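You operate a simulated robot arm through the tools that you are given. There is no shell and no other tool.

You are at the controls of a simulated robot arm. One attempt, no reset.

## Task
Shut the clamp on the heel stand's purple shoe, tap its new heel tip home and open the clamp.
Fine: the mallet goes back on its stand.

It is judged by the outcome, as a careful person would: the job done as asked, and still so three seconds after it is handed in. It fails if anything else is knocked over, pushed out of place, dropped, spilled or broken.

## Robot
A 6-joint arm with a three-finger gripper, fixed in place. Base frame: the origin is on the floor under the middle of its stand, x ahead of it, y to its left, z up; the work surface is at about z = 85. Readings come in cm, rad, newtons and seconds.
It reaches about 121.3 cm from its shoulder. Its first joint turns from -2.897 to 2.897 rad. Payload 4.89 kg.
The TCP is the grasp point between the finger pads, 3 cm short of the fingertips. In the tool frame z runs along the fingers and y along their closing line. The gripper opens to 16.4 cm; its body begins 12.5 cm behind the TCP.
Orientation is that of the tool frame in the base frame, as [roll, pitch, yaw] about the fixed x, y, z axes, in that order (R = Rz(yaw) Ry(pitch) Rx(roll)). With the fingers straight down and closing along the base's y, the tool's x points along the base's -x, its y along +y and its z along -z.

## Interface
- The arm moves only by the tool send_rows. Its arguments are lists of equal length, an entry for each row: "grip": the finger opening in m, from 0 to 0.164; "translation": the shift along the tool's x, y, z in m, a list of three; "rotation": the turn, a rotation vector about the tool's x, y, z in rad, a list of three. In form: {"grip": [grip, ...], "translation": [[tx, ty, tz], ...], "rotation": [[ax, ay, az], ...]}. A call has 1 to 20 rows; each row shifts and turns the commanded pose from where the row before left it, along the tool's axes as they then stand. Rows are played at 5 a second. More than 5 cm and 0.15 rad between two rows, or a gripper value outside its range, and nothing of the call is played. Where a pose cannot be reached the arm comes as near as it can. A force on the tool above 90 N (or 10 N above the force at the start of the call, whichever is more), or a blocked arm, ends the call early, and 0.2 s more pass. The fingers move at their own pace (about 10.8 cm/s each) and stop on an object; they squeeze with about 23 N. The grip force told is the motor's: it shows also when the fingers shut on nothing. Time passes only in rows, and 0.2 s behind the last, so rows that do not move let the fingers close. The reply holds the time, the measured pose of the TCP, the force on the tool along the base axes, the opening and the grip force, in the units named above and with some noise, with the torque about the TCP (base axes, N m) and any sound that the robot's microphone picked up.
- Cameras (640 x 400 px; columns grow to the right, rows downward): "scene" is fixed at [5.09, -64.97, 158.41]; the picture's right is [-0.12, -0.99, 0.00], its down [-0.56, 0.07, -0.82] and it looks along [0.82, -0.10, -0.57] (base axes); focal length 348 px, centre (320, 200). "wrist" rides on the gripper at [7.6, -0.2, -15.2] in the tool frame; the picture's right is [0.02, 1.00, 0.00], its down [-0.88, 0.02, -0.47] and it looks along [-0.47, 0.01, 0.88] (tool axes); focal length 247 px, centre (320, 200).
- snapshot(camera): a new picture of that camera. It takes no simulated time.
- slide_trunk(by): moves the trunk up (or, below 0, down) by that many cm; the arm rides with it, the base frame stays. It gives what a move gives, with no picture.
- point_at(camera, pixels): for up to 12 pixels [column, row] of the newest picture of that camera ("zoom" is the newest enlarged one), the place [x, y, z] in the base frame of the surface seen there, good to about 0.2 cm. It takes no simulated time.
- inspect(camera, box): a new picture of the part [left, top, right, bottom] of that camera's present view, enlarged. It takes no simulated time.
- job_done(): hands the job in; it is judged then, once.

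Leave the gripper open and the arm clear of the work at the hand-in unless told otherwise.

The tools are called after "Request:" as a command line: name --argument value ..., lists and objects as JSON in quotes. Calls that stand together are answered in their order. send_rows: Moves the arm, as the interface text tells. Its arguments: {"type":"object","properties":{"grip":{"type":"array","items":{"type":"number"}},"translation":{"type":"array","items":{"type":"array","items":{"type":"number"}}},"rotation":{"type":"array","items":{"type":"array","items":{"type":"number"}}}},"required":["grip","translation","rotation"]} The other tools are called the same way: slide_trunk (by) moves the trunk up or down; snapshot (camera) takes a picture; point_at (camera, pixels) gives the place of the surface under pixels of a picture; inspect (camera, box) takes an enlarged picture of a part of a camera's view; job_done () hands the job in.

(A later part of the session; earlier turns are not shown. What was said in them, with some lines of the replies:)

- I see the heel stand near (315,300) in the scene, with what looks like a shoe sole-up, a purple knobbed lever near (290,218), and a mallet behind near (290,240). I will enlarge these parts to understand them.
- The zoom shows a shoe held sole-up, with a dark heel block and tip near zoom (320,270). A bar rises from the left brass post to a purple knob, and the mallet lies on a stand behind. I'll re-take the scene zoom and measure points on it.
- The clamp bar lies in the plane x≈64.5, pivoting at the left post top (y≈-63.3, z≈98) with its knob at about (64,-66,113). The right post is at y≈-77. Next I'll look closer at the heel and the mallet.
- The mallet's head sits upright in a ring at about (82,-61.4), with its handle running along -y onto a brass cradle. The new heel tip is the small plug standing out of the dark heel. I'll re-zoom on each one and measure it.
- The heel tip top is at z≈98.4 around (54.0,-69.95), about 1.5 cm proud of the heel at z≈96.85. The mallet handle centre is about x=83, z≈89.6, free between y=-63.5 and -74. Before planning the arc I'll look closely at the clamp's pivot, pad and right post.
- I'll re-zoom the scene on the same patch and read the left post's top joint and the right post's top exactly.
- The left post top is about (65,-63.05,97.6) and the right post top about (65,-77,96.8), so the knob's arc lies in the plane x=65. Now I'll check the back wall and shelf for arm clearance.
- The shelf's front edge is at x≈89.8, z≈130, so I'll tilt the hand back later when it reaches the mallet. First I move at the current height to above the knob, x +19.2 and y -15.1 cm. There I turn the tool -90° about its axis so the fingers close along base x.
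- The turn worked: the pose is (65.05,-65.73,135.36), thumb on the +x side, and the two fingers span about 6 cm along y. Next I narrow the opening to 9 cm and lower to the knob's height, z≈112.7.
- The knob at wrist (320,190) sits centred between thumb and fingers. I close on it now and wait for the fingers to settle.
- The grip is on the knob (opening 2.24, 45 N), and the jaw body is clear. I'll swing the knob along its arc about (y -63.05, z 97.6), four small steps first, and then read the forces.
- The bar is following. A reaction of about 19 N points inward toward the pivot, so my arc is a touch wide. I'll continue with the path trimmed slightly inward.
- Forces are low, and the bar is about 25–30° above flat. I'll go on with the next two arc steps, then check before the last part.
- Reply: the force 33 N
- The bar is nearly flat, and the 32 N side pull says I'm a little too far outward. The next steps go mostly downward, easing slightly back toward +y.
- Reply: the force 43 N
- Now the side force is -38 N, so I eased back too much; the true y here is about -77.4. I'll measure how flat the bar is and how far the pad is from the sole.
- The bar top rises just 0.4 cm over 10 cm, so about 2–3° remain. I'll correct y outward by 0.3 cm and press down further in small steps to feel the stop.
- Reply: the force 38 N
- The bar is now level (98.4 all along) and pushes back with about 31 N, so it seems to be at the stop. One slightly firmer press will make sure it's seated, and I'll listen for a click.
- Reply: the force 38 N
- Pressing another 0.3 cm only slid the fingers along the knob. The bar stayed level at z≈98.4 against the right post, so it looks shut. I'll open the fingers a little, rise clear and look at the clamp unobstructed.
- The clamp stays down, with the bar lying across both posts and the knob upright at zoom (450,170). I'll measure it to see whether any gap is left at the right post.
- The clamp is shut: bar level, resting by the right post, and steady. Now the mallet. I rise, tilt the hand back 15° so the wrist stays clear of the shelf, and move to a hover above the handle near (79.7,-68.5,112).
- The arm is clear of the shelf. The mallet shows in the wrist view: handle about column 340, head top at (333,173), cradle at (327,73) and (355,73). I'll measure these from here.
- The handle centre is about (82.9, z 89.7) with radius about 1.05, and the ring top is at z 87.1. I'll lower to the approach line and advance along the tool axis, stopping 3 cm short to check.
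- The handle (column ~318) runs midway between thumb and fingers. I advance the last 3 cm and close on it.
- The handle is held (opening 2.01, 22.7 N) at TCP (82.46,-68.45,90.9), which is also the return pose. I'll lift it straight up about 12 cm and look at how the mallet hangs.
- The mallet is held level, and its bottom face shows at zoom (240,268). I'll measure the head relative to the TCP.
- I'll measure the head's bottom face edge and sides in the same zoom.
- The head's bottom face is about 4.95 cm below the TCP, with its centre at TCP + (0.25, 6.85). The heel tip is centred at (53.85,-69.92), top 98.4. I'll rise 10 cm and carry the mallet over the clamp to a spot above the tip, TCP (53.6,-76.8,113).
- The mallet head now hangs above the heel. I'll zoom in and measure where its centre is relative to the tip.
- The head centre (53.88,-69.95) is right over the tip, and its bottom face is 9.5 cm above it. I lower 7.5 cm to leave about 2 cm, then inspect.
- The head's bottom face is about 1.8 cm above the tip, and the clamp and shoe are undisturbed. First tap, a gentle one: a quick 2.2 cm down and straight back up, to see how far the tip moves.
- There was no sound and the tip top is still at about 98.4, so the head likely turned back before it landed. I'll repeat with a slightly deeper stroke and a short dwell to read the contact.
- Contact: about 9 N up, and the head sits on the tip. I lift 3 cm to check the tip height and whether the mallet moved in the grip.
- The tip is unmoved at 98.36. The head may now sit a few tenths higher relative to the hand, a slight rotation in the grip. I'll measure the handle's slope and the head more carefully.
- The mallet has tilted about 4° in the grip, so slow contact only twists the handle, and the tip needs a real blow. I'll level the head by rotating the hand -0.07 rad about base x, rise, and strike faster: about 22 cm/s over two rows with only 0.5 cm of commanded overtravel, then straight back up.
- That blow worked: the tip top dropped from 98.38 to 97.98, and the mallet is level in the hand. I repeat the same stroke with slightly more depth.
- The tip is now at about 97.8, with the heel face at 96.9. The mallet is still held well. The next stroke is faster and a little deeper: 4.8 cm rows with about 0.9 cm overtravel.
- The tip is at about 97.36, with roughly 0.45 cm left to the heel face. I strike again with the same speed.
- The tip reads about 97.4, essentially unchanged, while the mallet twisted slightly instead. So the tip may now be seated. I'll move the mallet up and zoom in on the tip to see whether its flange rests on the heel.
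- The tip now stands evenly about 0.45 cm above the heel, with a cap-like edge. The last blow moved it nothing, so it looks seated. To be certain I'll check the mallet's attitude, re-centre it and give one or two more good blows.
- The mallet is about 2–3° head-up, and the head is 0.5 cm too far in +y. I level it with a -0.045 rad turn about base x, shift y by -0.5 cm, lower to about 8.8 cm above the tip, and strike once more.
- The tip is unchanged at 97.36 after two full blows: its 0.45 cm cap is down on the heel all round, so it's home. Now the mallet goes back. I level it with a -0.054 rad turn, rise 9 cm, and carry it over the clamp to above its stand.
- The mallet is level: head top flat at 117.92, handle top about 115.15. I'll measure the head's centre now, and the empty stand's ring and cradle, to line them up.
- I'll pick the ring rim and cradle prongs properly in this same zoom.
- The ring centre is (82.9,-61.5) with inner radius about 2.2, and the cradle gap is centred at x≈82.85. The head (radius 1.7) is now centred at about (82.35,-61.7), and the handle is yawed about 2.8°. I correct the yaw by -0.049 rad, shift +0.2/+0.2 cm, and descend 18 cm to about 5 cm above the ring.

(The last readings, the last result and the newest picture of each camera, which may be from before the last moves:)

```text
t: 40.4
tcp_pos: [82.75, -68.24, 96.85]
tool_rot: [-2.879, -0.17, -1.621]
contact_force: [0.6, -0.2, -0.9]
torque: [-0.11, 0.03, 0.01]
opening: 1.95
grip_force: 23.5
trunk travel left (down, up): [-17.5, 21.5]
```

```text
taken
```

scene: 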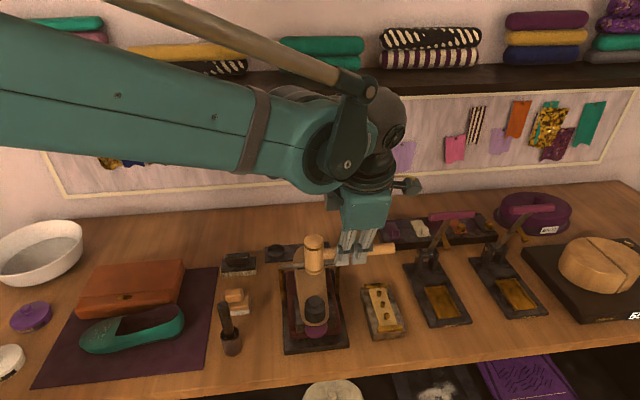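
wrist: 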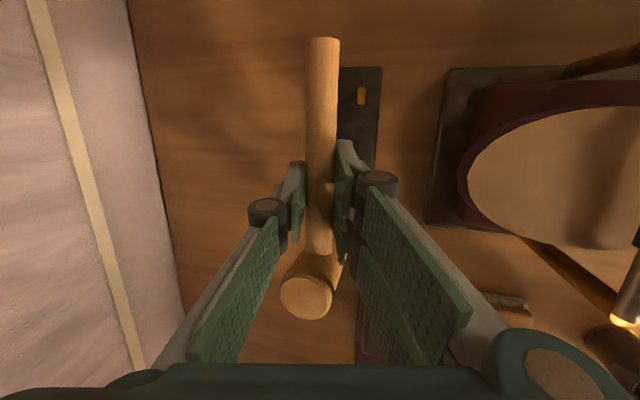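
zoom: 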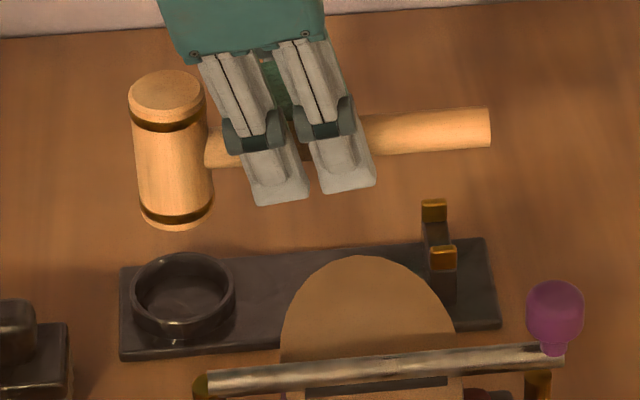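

The head is now above the ring. I measure the head's front surface, top, and the handle in this view.

Request:
point_at --camera "zoom" --pixels '[[166, 90], [172, 130], [174, 160], [176, 190], [177, 215], [140, 165], [208, 165], [225, 150], [400, 130], [485, 128], [488, 115], [430, 130]]'

Request:
point_at --camera "wrist" --pixels '[[305, 290], [290, 295], [325, 295], [305, 305], [322, 50], [322, 70], [322, 100], [320, 120], [320, 140], [313, 100], [331, 100], [305, 280]]'

```text
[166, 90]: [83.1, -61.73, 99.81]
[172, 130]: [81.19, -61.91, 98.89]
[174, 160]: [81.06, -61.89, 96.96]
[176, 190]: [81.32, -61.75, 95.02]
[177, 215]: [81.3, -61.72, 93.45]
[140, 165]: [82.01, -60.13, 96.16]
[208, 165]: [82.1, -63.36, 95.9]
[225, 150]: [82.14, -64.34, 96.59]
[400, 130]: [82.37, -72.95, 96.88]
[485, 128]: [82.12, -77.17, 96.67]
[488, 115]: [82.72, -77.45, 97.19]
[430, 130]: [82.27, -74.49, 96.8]
```

```text
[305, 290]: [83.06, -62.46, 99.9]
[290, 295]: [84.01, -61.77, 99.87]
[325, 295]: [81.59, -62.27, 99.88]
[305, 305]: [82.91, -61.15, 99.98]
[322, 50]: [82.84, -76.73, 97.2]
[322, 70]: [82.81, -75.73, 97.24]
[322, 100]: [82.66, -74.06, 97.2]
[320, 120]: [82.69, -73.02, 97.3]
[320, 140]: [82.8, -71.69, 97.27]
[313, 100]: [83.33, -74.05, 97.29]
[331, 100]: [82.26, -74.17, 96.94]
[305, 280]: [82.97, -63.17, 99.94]
```

The head centre is at about (82.9,-61.85) and the handle lies straight at x≈83.05, so I only need +0.3 cm in y. About 6.3 cm remain to rest. I shift, lower 5.6 cm into the ring, and check.

Request:
send_rows --grip '[0.0, 0.0, 0.0, 0.0]' --translation '[[-0.0063, 0.0056, 0.0184], [-0.003, 0.0046, 0.01714], [-0.003, 0.0046, 0.01714], [0, 0, 0]]' --rotation '[[0, 0, 0], [0, 0, 0], [0, 0, 0], [0, 0, 0]]'

Request:
inspect --camera "scene" --box '[250, 210, 350, 280]'

Request:
snapshot --camera "wrist"

Request:
point_at --camera "wrist" --pixels '[[305, 290], [290, 295], [325, 295], [305, 305], [322, 50], [322, 70], [322, 100], [320, 120], [320, 140], [313, 100], [331, 100], [305, 280]]'

```text
t: 41.4
tcp_pos: [82.66, -67.93, 91.35]
tool_rot: [-2.881, -0.17, -1.622]
contact_force: [0.4, 0.1, -2.9]
torque: [-0.09, 0.0, 0.0]
opening: 1.96
grip_force: 23.0
trunk travel left (down, up): [-17.5, 21.5]
```

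```text
5.71 times, centred on (300, 245) of scene
```

zoom: 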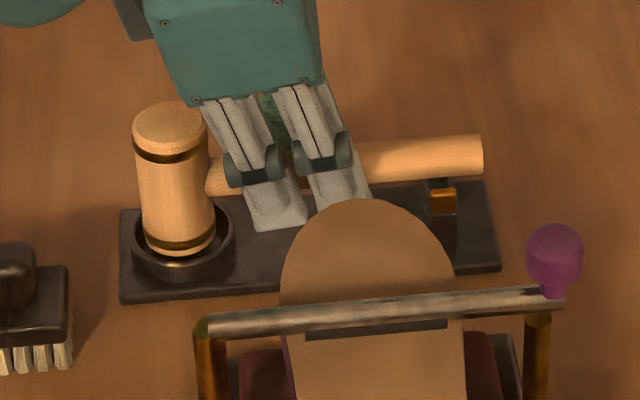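

```text
taken
```

wrist: 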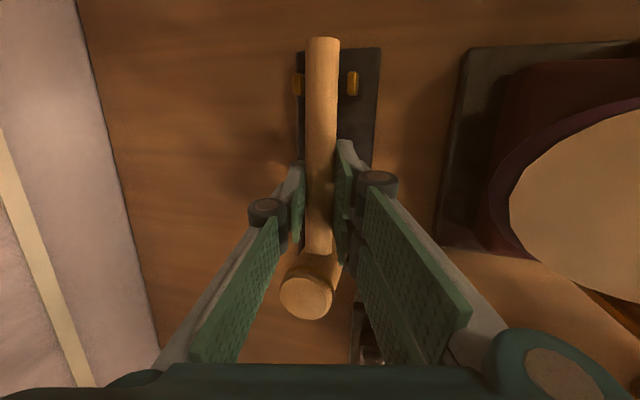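

```text
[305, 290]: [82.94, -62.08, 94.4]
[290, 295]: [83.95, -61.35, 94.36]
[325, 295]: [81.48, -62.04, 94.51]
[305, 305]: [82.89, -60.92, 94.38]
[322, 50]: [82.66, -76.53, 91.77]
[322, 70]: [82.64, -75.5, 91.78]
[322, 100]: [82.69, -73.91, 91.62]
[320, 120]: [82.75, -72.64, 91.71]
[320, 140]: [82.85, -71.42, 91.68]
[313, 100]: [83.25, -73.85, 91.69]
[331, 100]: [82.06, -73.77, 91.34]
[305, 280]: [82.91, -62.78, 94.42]
```

The head is in the ring with its top at 94.4 (rest is 93.6), and the handle is over the cradle. I lower the last 0.85 cm gently, feeling for contact.

Request:
send_rows --grip '[0.0, 0.0, 0.0, 0.0, 0.0]' --translation '[[-0.0005, 0.00077, 0.00286], [-0.0005, 0.00077, 0.00286], [-0.00033, 0.0005, 0.0019], [-8e-05, 0.00013, 0.00048], [0, 0, 0]]' --rotation '[[0, 0, 0], [0, 0, 0], [0, 0, 0], [0, 0, 0], [0, 0, 0]]'

Request:
snapshot --camera "wrist"

Request:
point_at --camera "wrist" --pixels '[[305, 290], [290, 295], [325, 295], [305, 305], [322, 50], [322, 70], [322, 100], [320, 120], [320, 140], [313, 100], [331, 100], [305, 280]]'

```text
t: 42.6
tcp_pos: [82.5, -67.94, 90.48]
tool_rot: [-2.881, -0.169, -1.621]
contact_force: [-0.5, 0.3, -1.7]
torque: [-0.05, 0.0, -0.04]
opening: 1.97
grip_force: 22.9
trunk travel left (down, up): [-17.5, 21.5]
```

```text
taken
```

wrist: 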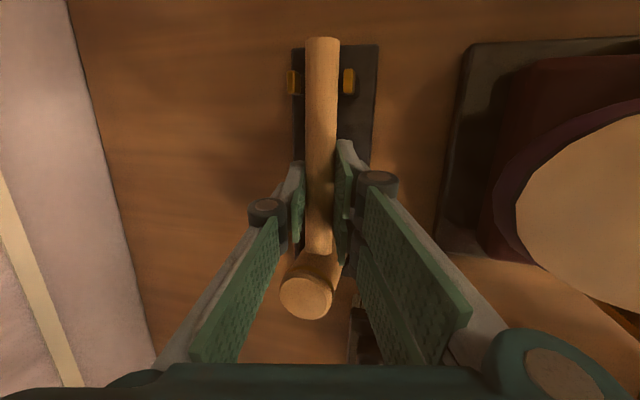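

```text
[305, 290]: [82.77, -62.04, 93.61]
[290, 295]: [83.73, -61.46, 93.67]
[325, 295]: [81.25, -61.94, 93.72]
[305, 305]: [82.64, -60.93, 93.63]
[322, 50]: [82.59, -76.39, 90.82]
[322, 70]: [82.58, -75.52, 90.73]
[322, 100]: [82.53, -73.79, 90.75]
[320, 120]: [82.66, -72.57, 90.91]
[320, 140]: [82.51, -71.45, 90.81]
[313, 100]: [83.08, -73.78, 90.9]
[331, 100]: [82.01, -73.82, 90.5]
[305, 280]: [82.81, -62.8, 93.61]
```

The heights match the original rest (head top 93.62, handle top 90.8). I nudge down 0.1 cm, then open the fingers slowly.

Request:
send_rows --grip '[0.0, 0.024, 0.03, 0.04, 0.05, 0.055, 0.055]' --translation '[[-0.00017, 0.00026, 0.00095], [0, 0, 0], [0, 0, 0], [0, 0, 0], [0, 0, 0], [0, 0, 0], [0, 0, 0]]' --rotation '[[0, 0, 0], [0, 0, 0], [0, 0, 0], [0, 0, 0], [0, 0, 0], [0, 0, 0], [0, 0, 0]]'

Request:
inspect --camera "scene" --box '[250, 210, 350, 280]'

Request:
snapshot --camera "wrist"

```text
t: 44.2
tcp_pos: [82.53, -67.95, 90.48]
tool_rot: [-2.881, -0.169, -1.62]
contact_force: [-0.2, 0.3, 0.2]
torque: [-0.02, -0.01, 0.0]
opening: 5.49
grip_force: 0.1
trunk travel left (down, up): [-17.5, 21.5]
```

```text
5.71 times, centred on (300, 245) of scene
```

zoom: 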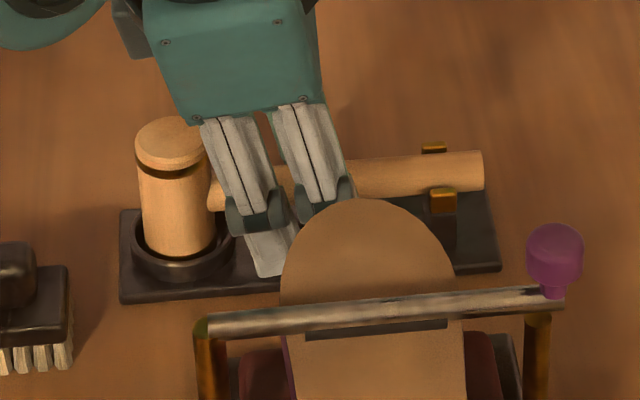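

```text
taken
```

wrist: 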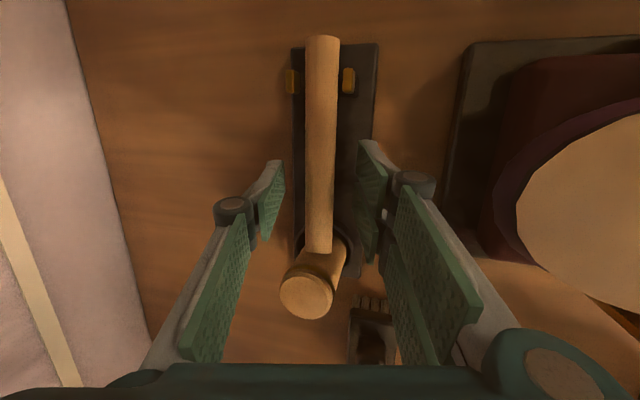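

The mallet rests with its head in the ring and handle in the cradle, and the fingers are clear of it. I back out 12 cm along the tool axis and check it.

Request:
send_rows --grip '[0.055, 0.055, 0.055, 0.055, 0.055]' --translation '[[0, 0, -0.02], [0, 0, -0.03], [0, 0, -0.035], [0, 0, -0.035], [0, 0, 0]]' --rotation '[[0, 0, 0], [0, 0, 0], [0, 0, 0], [0, 0, 0], [0, 0, 0]]'

Request:
inspect --camera "scene" --box '[250, 210, 350, 280]'

Request:
point_at --camera "zoom" --pixels '[[166, 140], [174, 200], [174, 240], [140, 200], [212, 200], [230, 190], [400, 175], [480, 175], [350, 175], [443, 200], [434, 148]]'

Request:
snapshot --camera "wrist"

```text
t: 45.4
tcp_pos: [79.37, -65.85, 101.98]
tool_rot: [-2.879, -0.169, -1.621]
contact_force: [-1.0, 0.7, 0.4]
torque: [-0.08, -0.04, 0.01]
opening: 5.52
grip_force: 0.1
trunk travel left (down, up): [-17.5, 21.5]
```

```text
5.71 times, centred on (300, 245) of scene
```

zoom: 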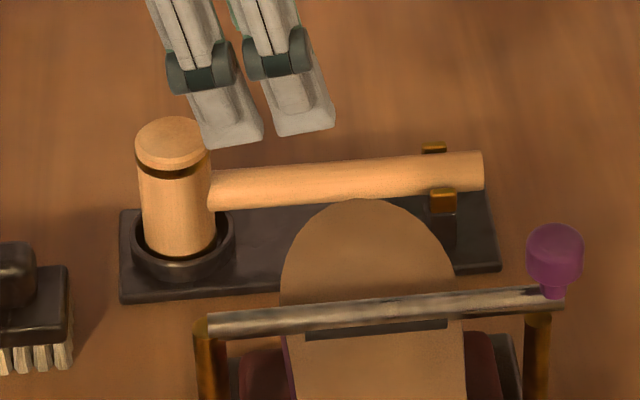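

```text
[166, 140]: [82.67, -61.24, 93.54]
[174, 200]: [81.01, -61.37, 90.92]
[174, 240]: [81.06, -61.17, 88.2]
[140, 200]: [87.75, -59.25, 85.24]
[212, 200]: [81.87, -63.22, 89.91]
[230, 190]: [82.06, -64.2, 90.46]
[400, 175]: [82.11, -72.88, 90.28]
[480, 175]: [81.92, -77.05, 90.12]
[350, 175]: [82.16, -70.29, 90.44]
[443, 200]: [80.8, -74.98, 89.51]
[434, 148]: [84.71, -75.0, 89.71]
```

```text
taken
```

wrist: 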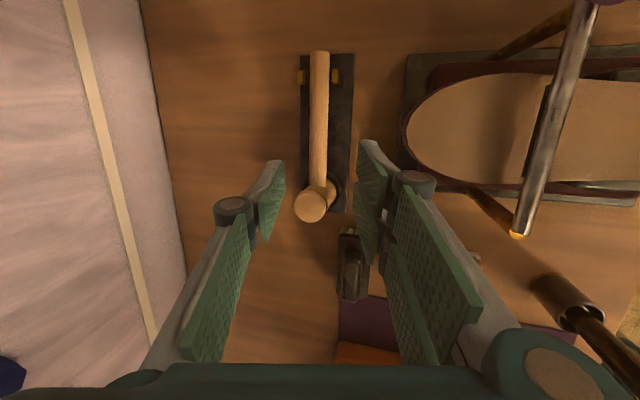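

The mallet is back as it was (head top 93.5 at y≈-61.3, handle in the cradle). Next is opening the clamp. I rise, undo the hand's tilts so it points straight down again, and move above the knob at (65,-77.5).

Request:
send_rows --grip '[0.055, 0.055, 0.055, 0.055, 0.055, 0.055, 0.055, 0.06, 0.06, 0.06, 0.06, 0.06, 0.06]' --translation '[[0, 0, -0.04], [0, 0, -0.04], [0, 0, 0], [0, 0, 0], [0, 0, 0], [0, 0, 0], [0, 0, 0], [0.0259, 0.0248, 0], [0.0259, 0.0248, 0], [0.0259, 0.0248, 0], [0.0259, 0.0248, 0], [0.0259, 0.0248, 0], [0, 0, 0]]' --rotation '[[0, 0, 0], [0, 0, 0], [0.0084, -0.0128, -0.0476], [0, -0.0816, 0.0219], [0, -0.0816, 0.0219], [-0.1309, 0, 0], [-0.1309, 0, 0], [0, 0, 0], [0, 0, 0], [0, 0, 0], [0, 0, 0], [0, 0, 0], [0, 0, 0]]'

Request:
snapshot --camera "scene"

Request:
snapshot --camera "wrist"

```text
t: 48.2
tcp_pos: [65.11, -77.29, 109.32]
tool_rot: [3.141, 0.0, -1.571]
contact_force: [-0.2, -0.1, 0.1]
torque: [0.06, -0.02, 0.02]
opening: 6.02
grip_force: 0.0
trunk travel left (down, up): [-17.5, 21.5]
```

```text
taken
```

scene: 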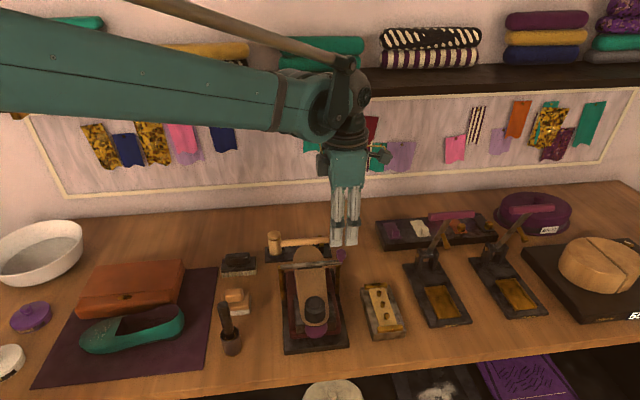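

```text
taken
```

wrist: 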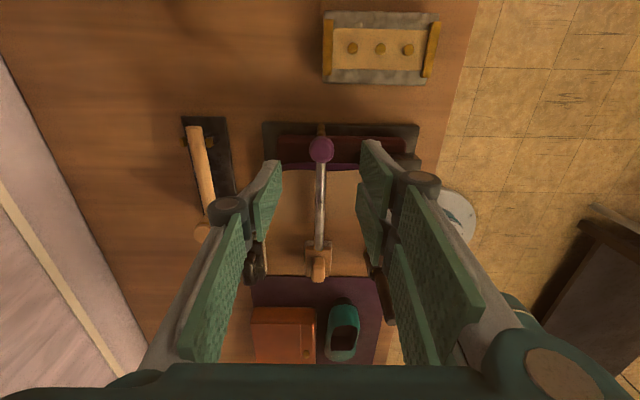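

The hand points straight down above the knob (wrist (321,150)). I descend 9.1 cm so the pads straddle the knob, then close on it.

Request:
send_rows --grip '[0.06, 0.06, 0.06, 0.06, 0.03, 0.0, 0.0, 0.0, 0.0]' --translation '[[0.002, 0, 0.035], [0, 0, 0.035], [0, 0, 0.021], [0, 0, 0], [0, 0, 0], [0, 0, 0], [0, 0, 0], [0, 0, 0], [0, 0, 0]]' --rotation '[[0, 0, 0], [0, 0, 0], [0, 0, 0], [0, 0, 0], [0, 0, 0], [0, 0, 0], [0, 0, 0], [0, 0, 0], [0, 0, 0]]'

Request:
inspect --camera "scene" --box '[260, 210, 380, 300]'

Request:
snapshot --camera "wrist"

```text
t: 50.2
tcp_pos: [65.03, -77.66, 100.36]
tool_rot: [3.141, 0.0, -1.57]
contact_force: [-31.3, 12.1, -11.2]
torque: [-1.19, 0.21, 0.01]
opening: 2.23
grip_force: 45.5
trunk travel left (down, up): [-17.5, 21.5]
```

```text
4.44 times, centred on (320, 255) of scene
```

zoom: 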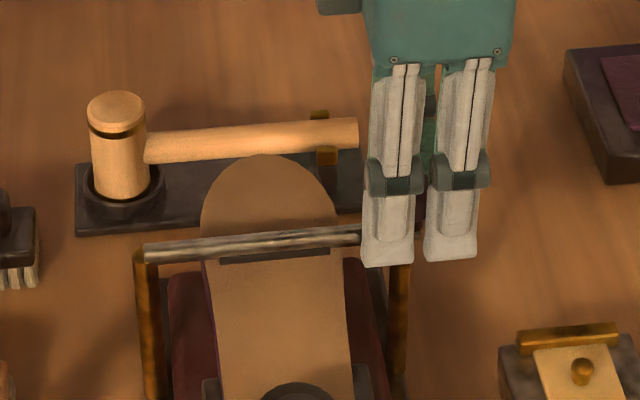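

```text
taken
```

wrist: 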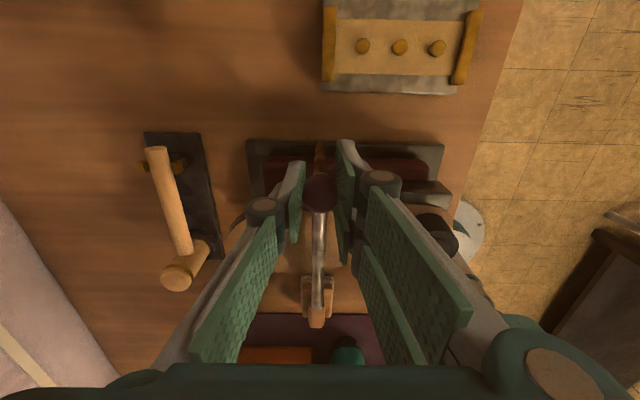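

It's gripped, with a 31 N sideways reaction toward -x. I ease 0.2 cm that way while starting the opening arc with the first three steps.

Request:
send_rows --grip '[0.0, 0.0, 0.0, 0.0, 0.0]' --translation '[[0, 0.002, 0], [-0.00378, 0, -0.01796], [-0.00593, 0, -0.01738], [-0.00799, 0, -0.01652], [0, 0, 0]]' --rotation '[[0, 0, 0], [0, 0, 0], [0, 0, 0], [0, 0, 0], [0, 0, 0]]'

Request:
inspect --camera "scene" --box '[260, 200, 380, 290]'

```text
t: 51.4
tcp_pos: [65.16, -75.97, 105.48]
tool_rot: [-3.14, 0.001, -1.571]
contact_force: [3.8, -21.3, 9.6]
torque: [-0.19, -0.09, -0.03]
opening: 2.2
grip_force: 44.8
trunk travel left (down, up): [-17.5, 21.5]
```

```text
4.44 times, centred on (320, 245) of scene
```

zoom: 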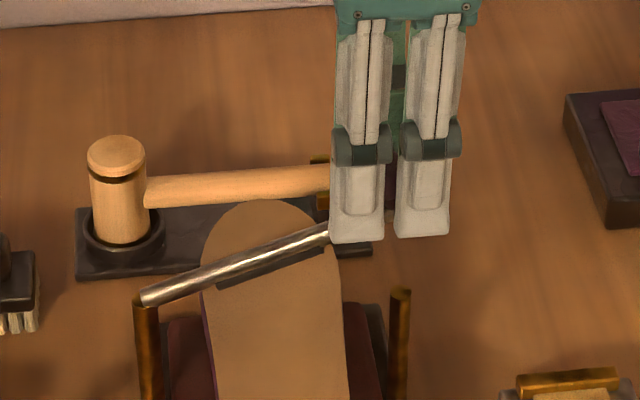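

The bar is lifting. The 23 N reaction points outward, so I ease the path slightly outward and continue the next four steps.

Request:
send_rows --grip '[0.0, 0.0, 0.0, 0.0, 0.0]' --translation '[[-0.0089, 0, -0.016], [-0.011, 0, -0.0148], [-0.01335, 0, -0.01259], [-0.01478, 0, -0.01089], [0, 0, 0]]' --rotation '[[0, 0, 0], [0, 0, 0], [0, 0, 0], [0, 0, 0], [0, 0, 0]]'

Request:
inspect --camera "scene" --box '[240, 170, 380, 280]'

```text
t: 52.6
tcp_pos: [65.06, -70.94, 110.95]
tool_rot: [-3.141, 0.001, -1.571]
contact_force: [7.9, -1.3, 0.5]
torque: [-0.1, -0.14, 0.09]
opening: 2.28
grip_force: 44.9
trunk travel left (down, up): [-17.5, 21.5]
```

```text
3.64 times, centred on (310, 225) of scene
```

zoom: 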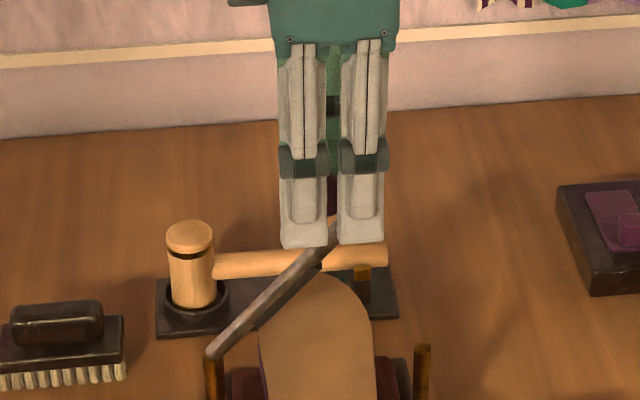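

Forces are near zero and the bar is about 50° up. I do the last three steps, back to where the knob first stood (y≈-65.8, z≈112.9).

Request:
send_rows --grip '[0.0, 0.0, 0.0, 0.0]' --translation '[[-0.016, 0, -0.00901], [-0.01697, 0, -0.00701], [-0.0177, 0, -0.0045], [0, 0, 0]]' --rotation '[[0, 0, 0], [0, 0, 0], [0, 0, 0], [0, 0, 0]]'

Request:
inspect --camera "scene" --box '[240, 170, 380, 280]'

```text
t: 53.6
tcp_pos: [64.9, -65.85, 113.0]
tool_rot: [-3.139, -0.001, -1.57]
contact_force: [10.5, -6.1, 2.0]
torque: [-0.86, -0.22, 0.22]
opening: 2.26
grip_force: 44.7
trunk travel left (down, up): [-17.5, 21.5]
```

```text
3.64 times, centred on (310, 225) of scene
```

zoom: 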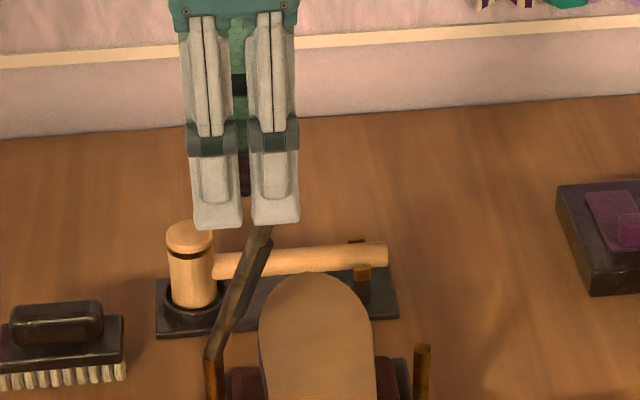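

The knob is back at (-65.85, 113.0), matching the start. I nudge 0.2 cm further toward open to make sure it's against its open side, then let go slowly.

Request:
send_rows --grip '[0.0, 0.0, 0.03, 0.05, 0.07, 0.09, 0.09]' --translation '[[-0.002, 0, 0], [0, 0, 0], [0, 0, 0], [0, 0, 0], [0, 0, 0], [0, 0, 0], [0, 0, 0]]' --rotation '[[0, 0, 0], [0, 0, 0], [0, 0, 0], [0, 0, 0], [0, 0, 0], [0, 0, 0], [0, 0, 0]]'

Request:
snapshot --camera "wrist"

Request:
inspect --camera "scene" --box '[240, 170, 380, 280]'

```text
t: 55.2
tcp_pos: [65.01, -65.65, 112.97]
tool_rot: [-3.141, 0.001, -1.571]
contact_force: [-0.3, -0.4, 0.3]
torque: [-0.03, 0.02, 0.01]
opening: 8.99
grip_force: 0.0
trunk travel left (down, up): [-17.5, 21.5]
```

```text
taken
```

wrist: 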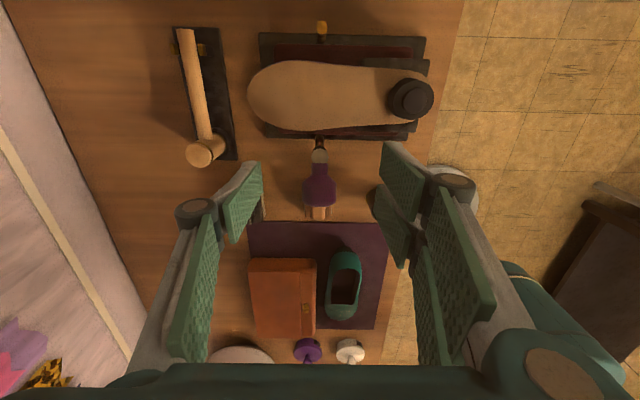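

```text
3.64 times, centred on (310, 225) of scene
```

zoom: 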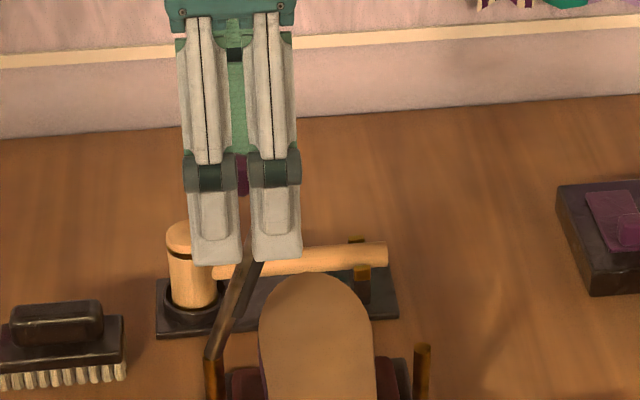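

The lever stands open by itself, the same as at the start. I rise straight up 22 cm and open the gripper fully.

Request:
send_rows --grip '[0.09, 0.09, 0.09, 0.12, 0.164, 0.164, 0.164]' --translation '[[0, 0, -0.03], [0, 0, -0.045], [0, 0, -0.045], [0, 0, -0.045], [0, 0, -0.045], [0, 0, -0.01], [0, 0, 0]]' --rotation '[[0, 0, 0], [0, 0, 0], [0, 0, 0], [0, 0, 0], [0, 0, 0], [0, 0, 0], [0, 0, 0]]'

Request:
snapshot --camera "scene"

Request:
inspect --camera "scene" --box '[240, 200, 390, 360]'

Request:
point_at --camera "zoom" --pixels '[[257, 45], [280, 50], [262, 100], [240, 160], [320, 255], [318, 265], [320, 280], [217, 85], [300, 102], [345, 100], [320, 200], [325, 330]]'

```text
t: 56.8
tcp_pos: [65.09, -65.75, 134.87]
tool_rot: [3.14, -0.001, -1.57]
contact_force: [0.1, 0.2, -0.4]
torque: [-0.05, -0.04, 0.03]
opening: 16.39
grip_force: 0.1
trunk travel left (down, up): [-17.5, 21.5]
```

```text
taken
```

scene: 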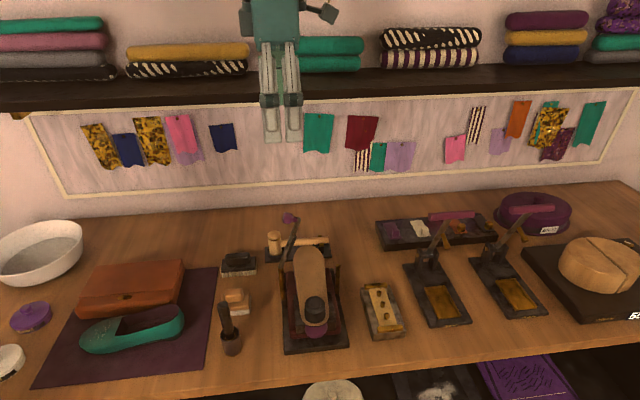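

```text
2.50 times, centred on (315, 280) of scene
```

zoom: 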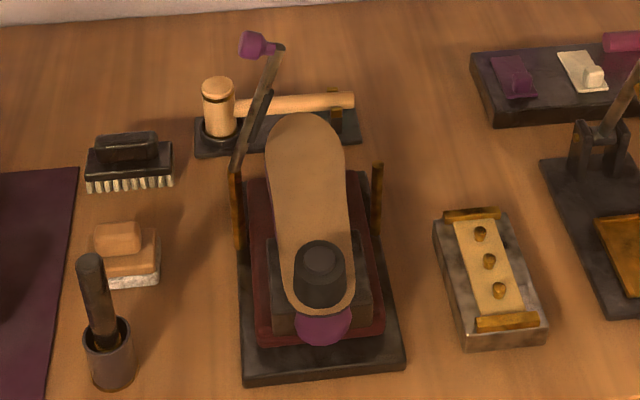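

```text
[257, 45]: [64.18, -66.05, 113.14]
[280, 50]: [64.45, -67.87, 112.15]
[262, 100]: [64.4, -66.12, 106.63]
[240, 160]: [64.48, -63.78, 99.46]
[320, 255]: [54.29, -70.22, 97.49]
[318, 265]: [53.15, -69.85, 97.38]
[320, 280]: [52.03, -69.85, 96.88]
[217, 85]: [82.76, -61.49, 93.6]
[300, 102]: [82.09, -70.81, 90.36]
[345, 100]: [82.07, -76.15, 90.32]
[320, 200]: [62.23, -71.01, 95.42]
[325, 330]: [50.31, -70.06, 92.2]
```

The clamp reads as at the start, the mallet matches its original place, and the tip is at 97.4. One more close look at the tip from both cameras to be sure no stem shows under its cap.

Request:
inspect --camera "scene" --box '[295, 285, 335, 325]'

Request:
point_at --camera "zoom" --pixels '[[320, 140], [320, 190], [320, 225], [320, 235], [320, 242], [320, 250], [262, 190], [378, 190], [320, 265], [320, 275]]'

Request:
snapshot --camera "wrist"

```text
10.00 times, centred on (315, 305) of scene
```

zoom: 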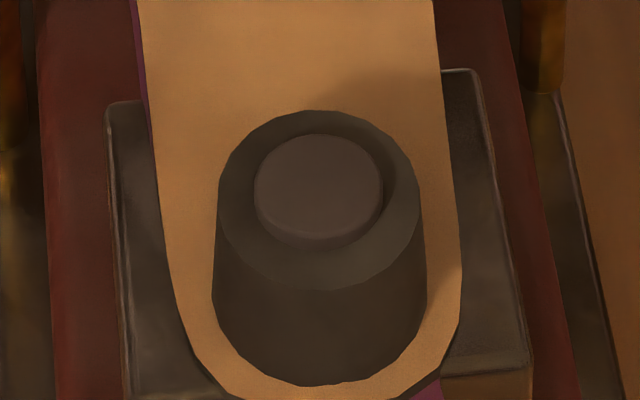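

```text
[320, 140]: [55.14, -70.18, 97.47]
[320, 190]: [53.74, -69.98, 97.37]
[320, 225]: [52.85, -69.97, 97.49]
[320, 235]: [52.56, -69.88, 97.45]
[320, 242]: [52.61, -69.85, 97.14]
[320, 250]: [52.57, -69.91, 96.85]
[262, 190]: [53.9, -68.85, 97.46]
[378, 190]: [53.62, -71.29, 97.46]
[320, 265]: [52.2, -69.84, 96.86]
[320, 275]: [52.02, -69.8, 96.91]
```

```text
taken
```

wrist: 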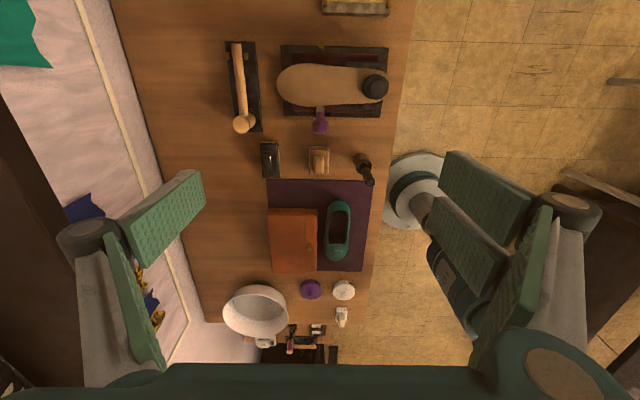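

The cap sits evenly on the heel with no stem visible. Its travel was 1.0 cm in all, and two further blows moved it nothing, so it's home. I move the arm back to its starting spot, well clear of the work.

Request:
send_rows --grip '[0.164, 0.164, 0.164, 0.164, 0.164, 0.164, 0.164, 0.164]' --translation '[[-0.025, 0.032, 0], [-0.025, 0.032, 0], [-0.025, 0.032, 0], [-0.025, 0.032, 0], [-0.025, 0.032, 0], [-0.025, 0.032, 0], [0, 0, 0], [0, 0, 0]]' --rotation '[[0, 0, 0], [0, 0, 0], [0, 0, 0], [0, 0, 0], [0, 0, 0], [0, 0, 0], [0, 0, 0], [0, 0, 0]]'

Request:
snapshot --camera "scene"

```text
t: 58.6
tcp_pos: [45.66, -50.64, 134.9]
tool_rot: [-3.141, 0.0, -1.569]
contact_force: [0.1, 0.8, -0.2]
torque: [-0.08, -0.12, 0.0]
opening: 16.42
grip_force: 0.1
trunk travel left (down, up): [-17.5, 21.5]
```

```text
taken
```

scene: 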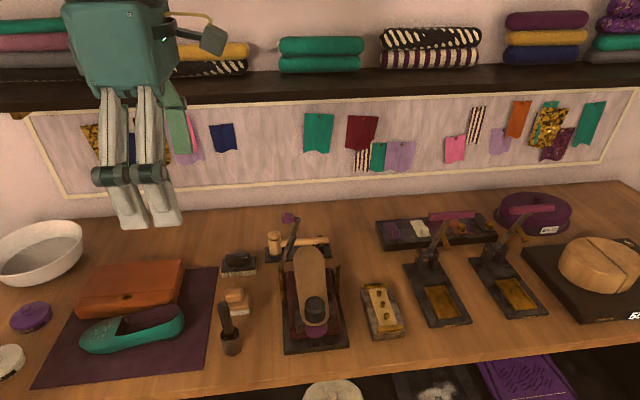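

The clamp is open, the tip is seated, the mallet is on its stand, and nothing else has moved. The gripper is open and the arm is clear, so I hand the job in.

Request:
job_done

```text
The job is handed in.
```

I shut the clamp on the purple shoe, tapped the new heel tip home, opened the clamp again and put the mallet back on its stand. The job is handed in, but I haven't seen the result of the judging.

- **Clamp:** The bar lay level across both posts while I worked. It now stands open where it started. When shut, its pad looked about 1 cm above the sole, and the bar would not go lower when I pressed with about 31 N.
- **Heel tip:** It went down about 1.0 cm in three blows, and two more blows moved it no further. Its cap, about 0.5 cm thick, sits evenly on the heel.
- **Mallet:** The handle twisted slightly in the grip during the blows. I levelled it before setting it down, with the head in the ring and the handle in the cradle.
- **Everything else:** The last picture shows nothing else moved. The gripper is open and the arm is clear of the work.
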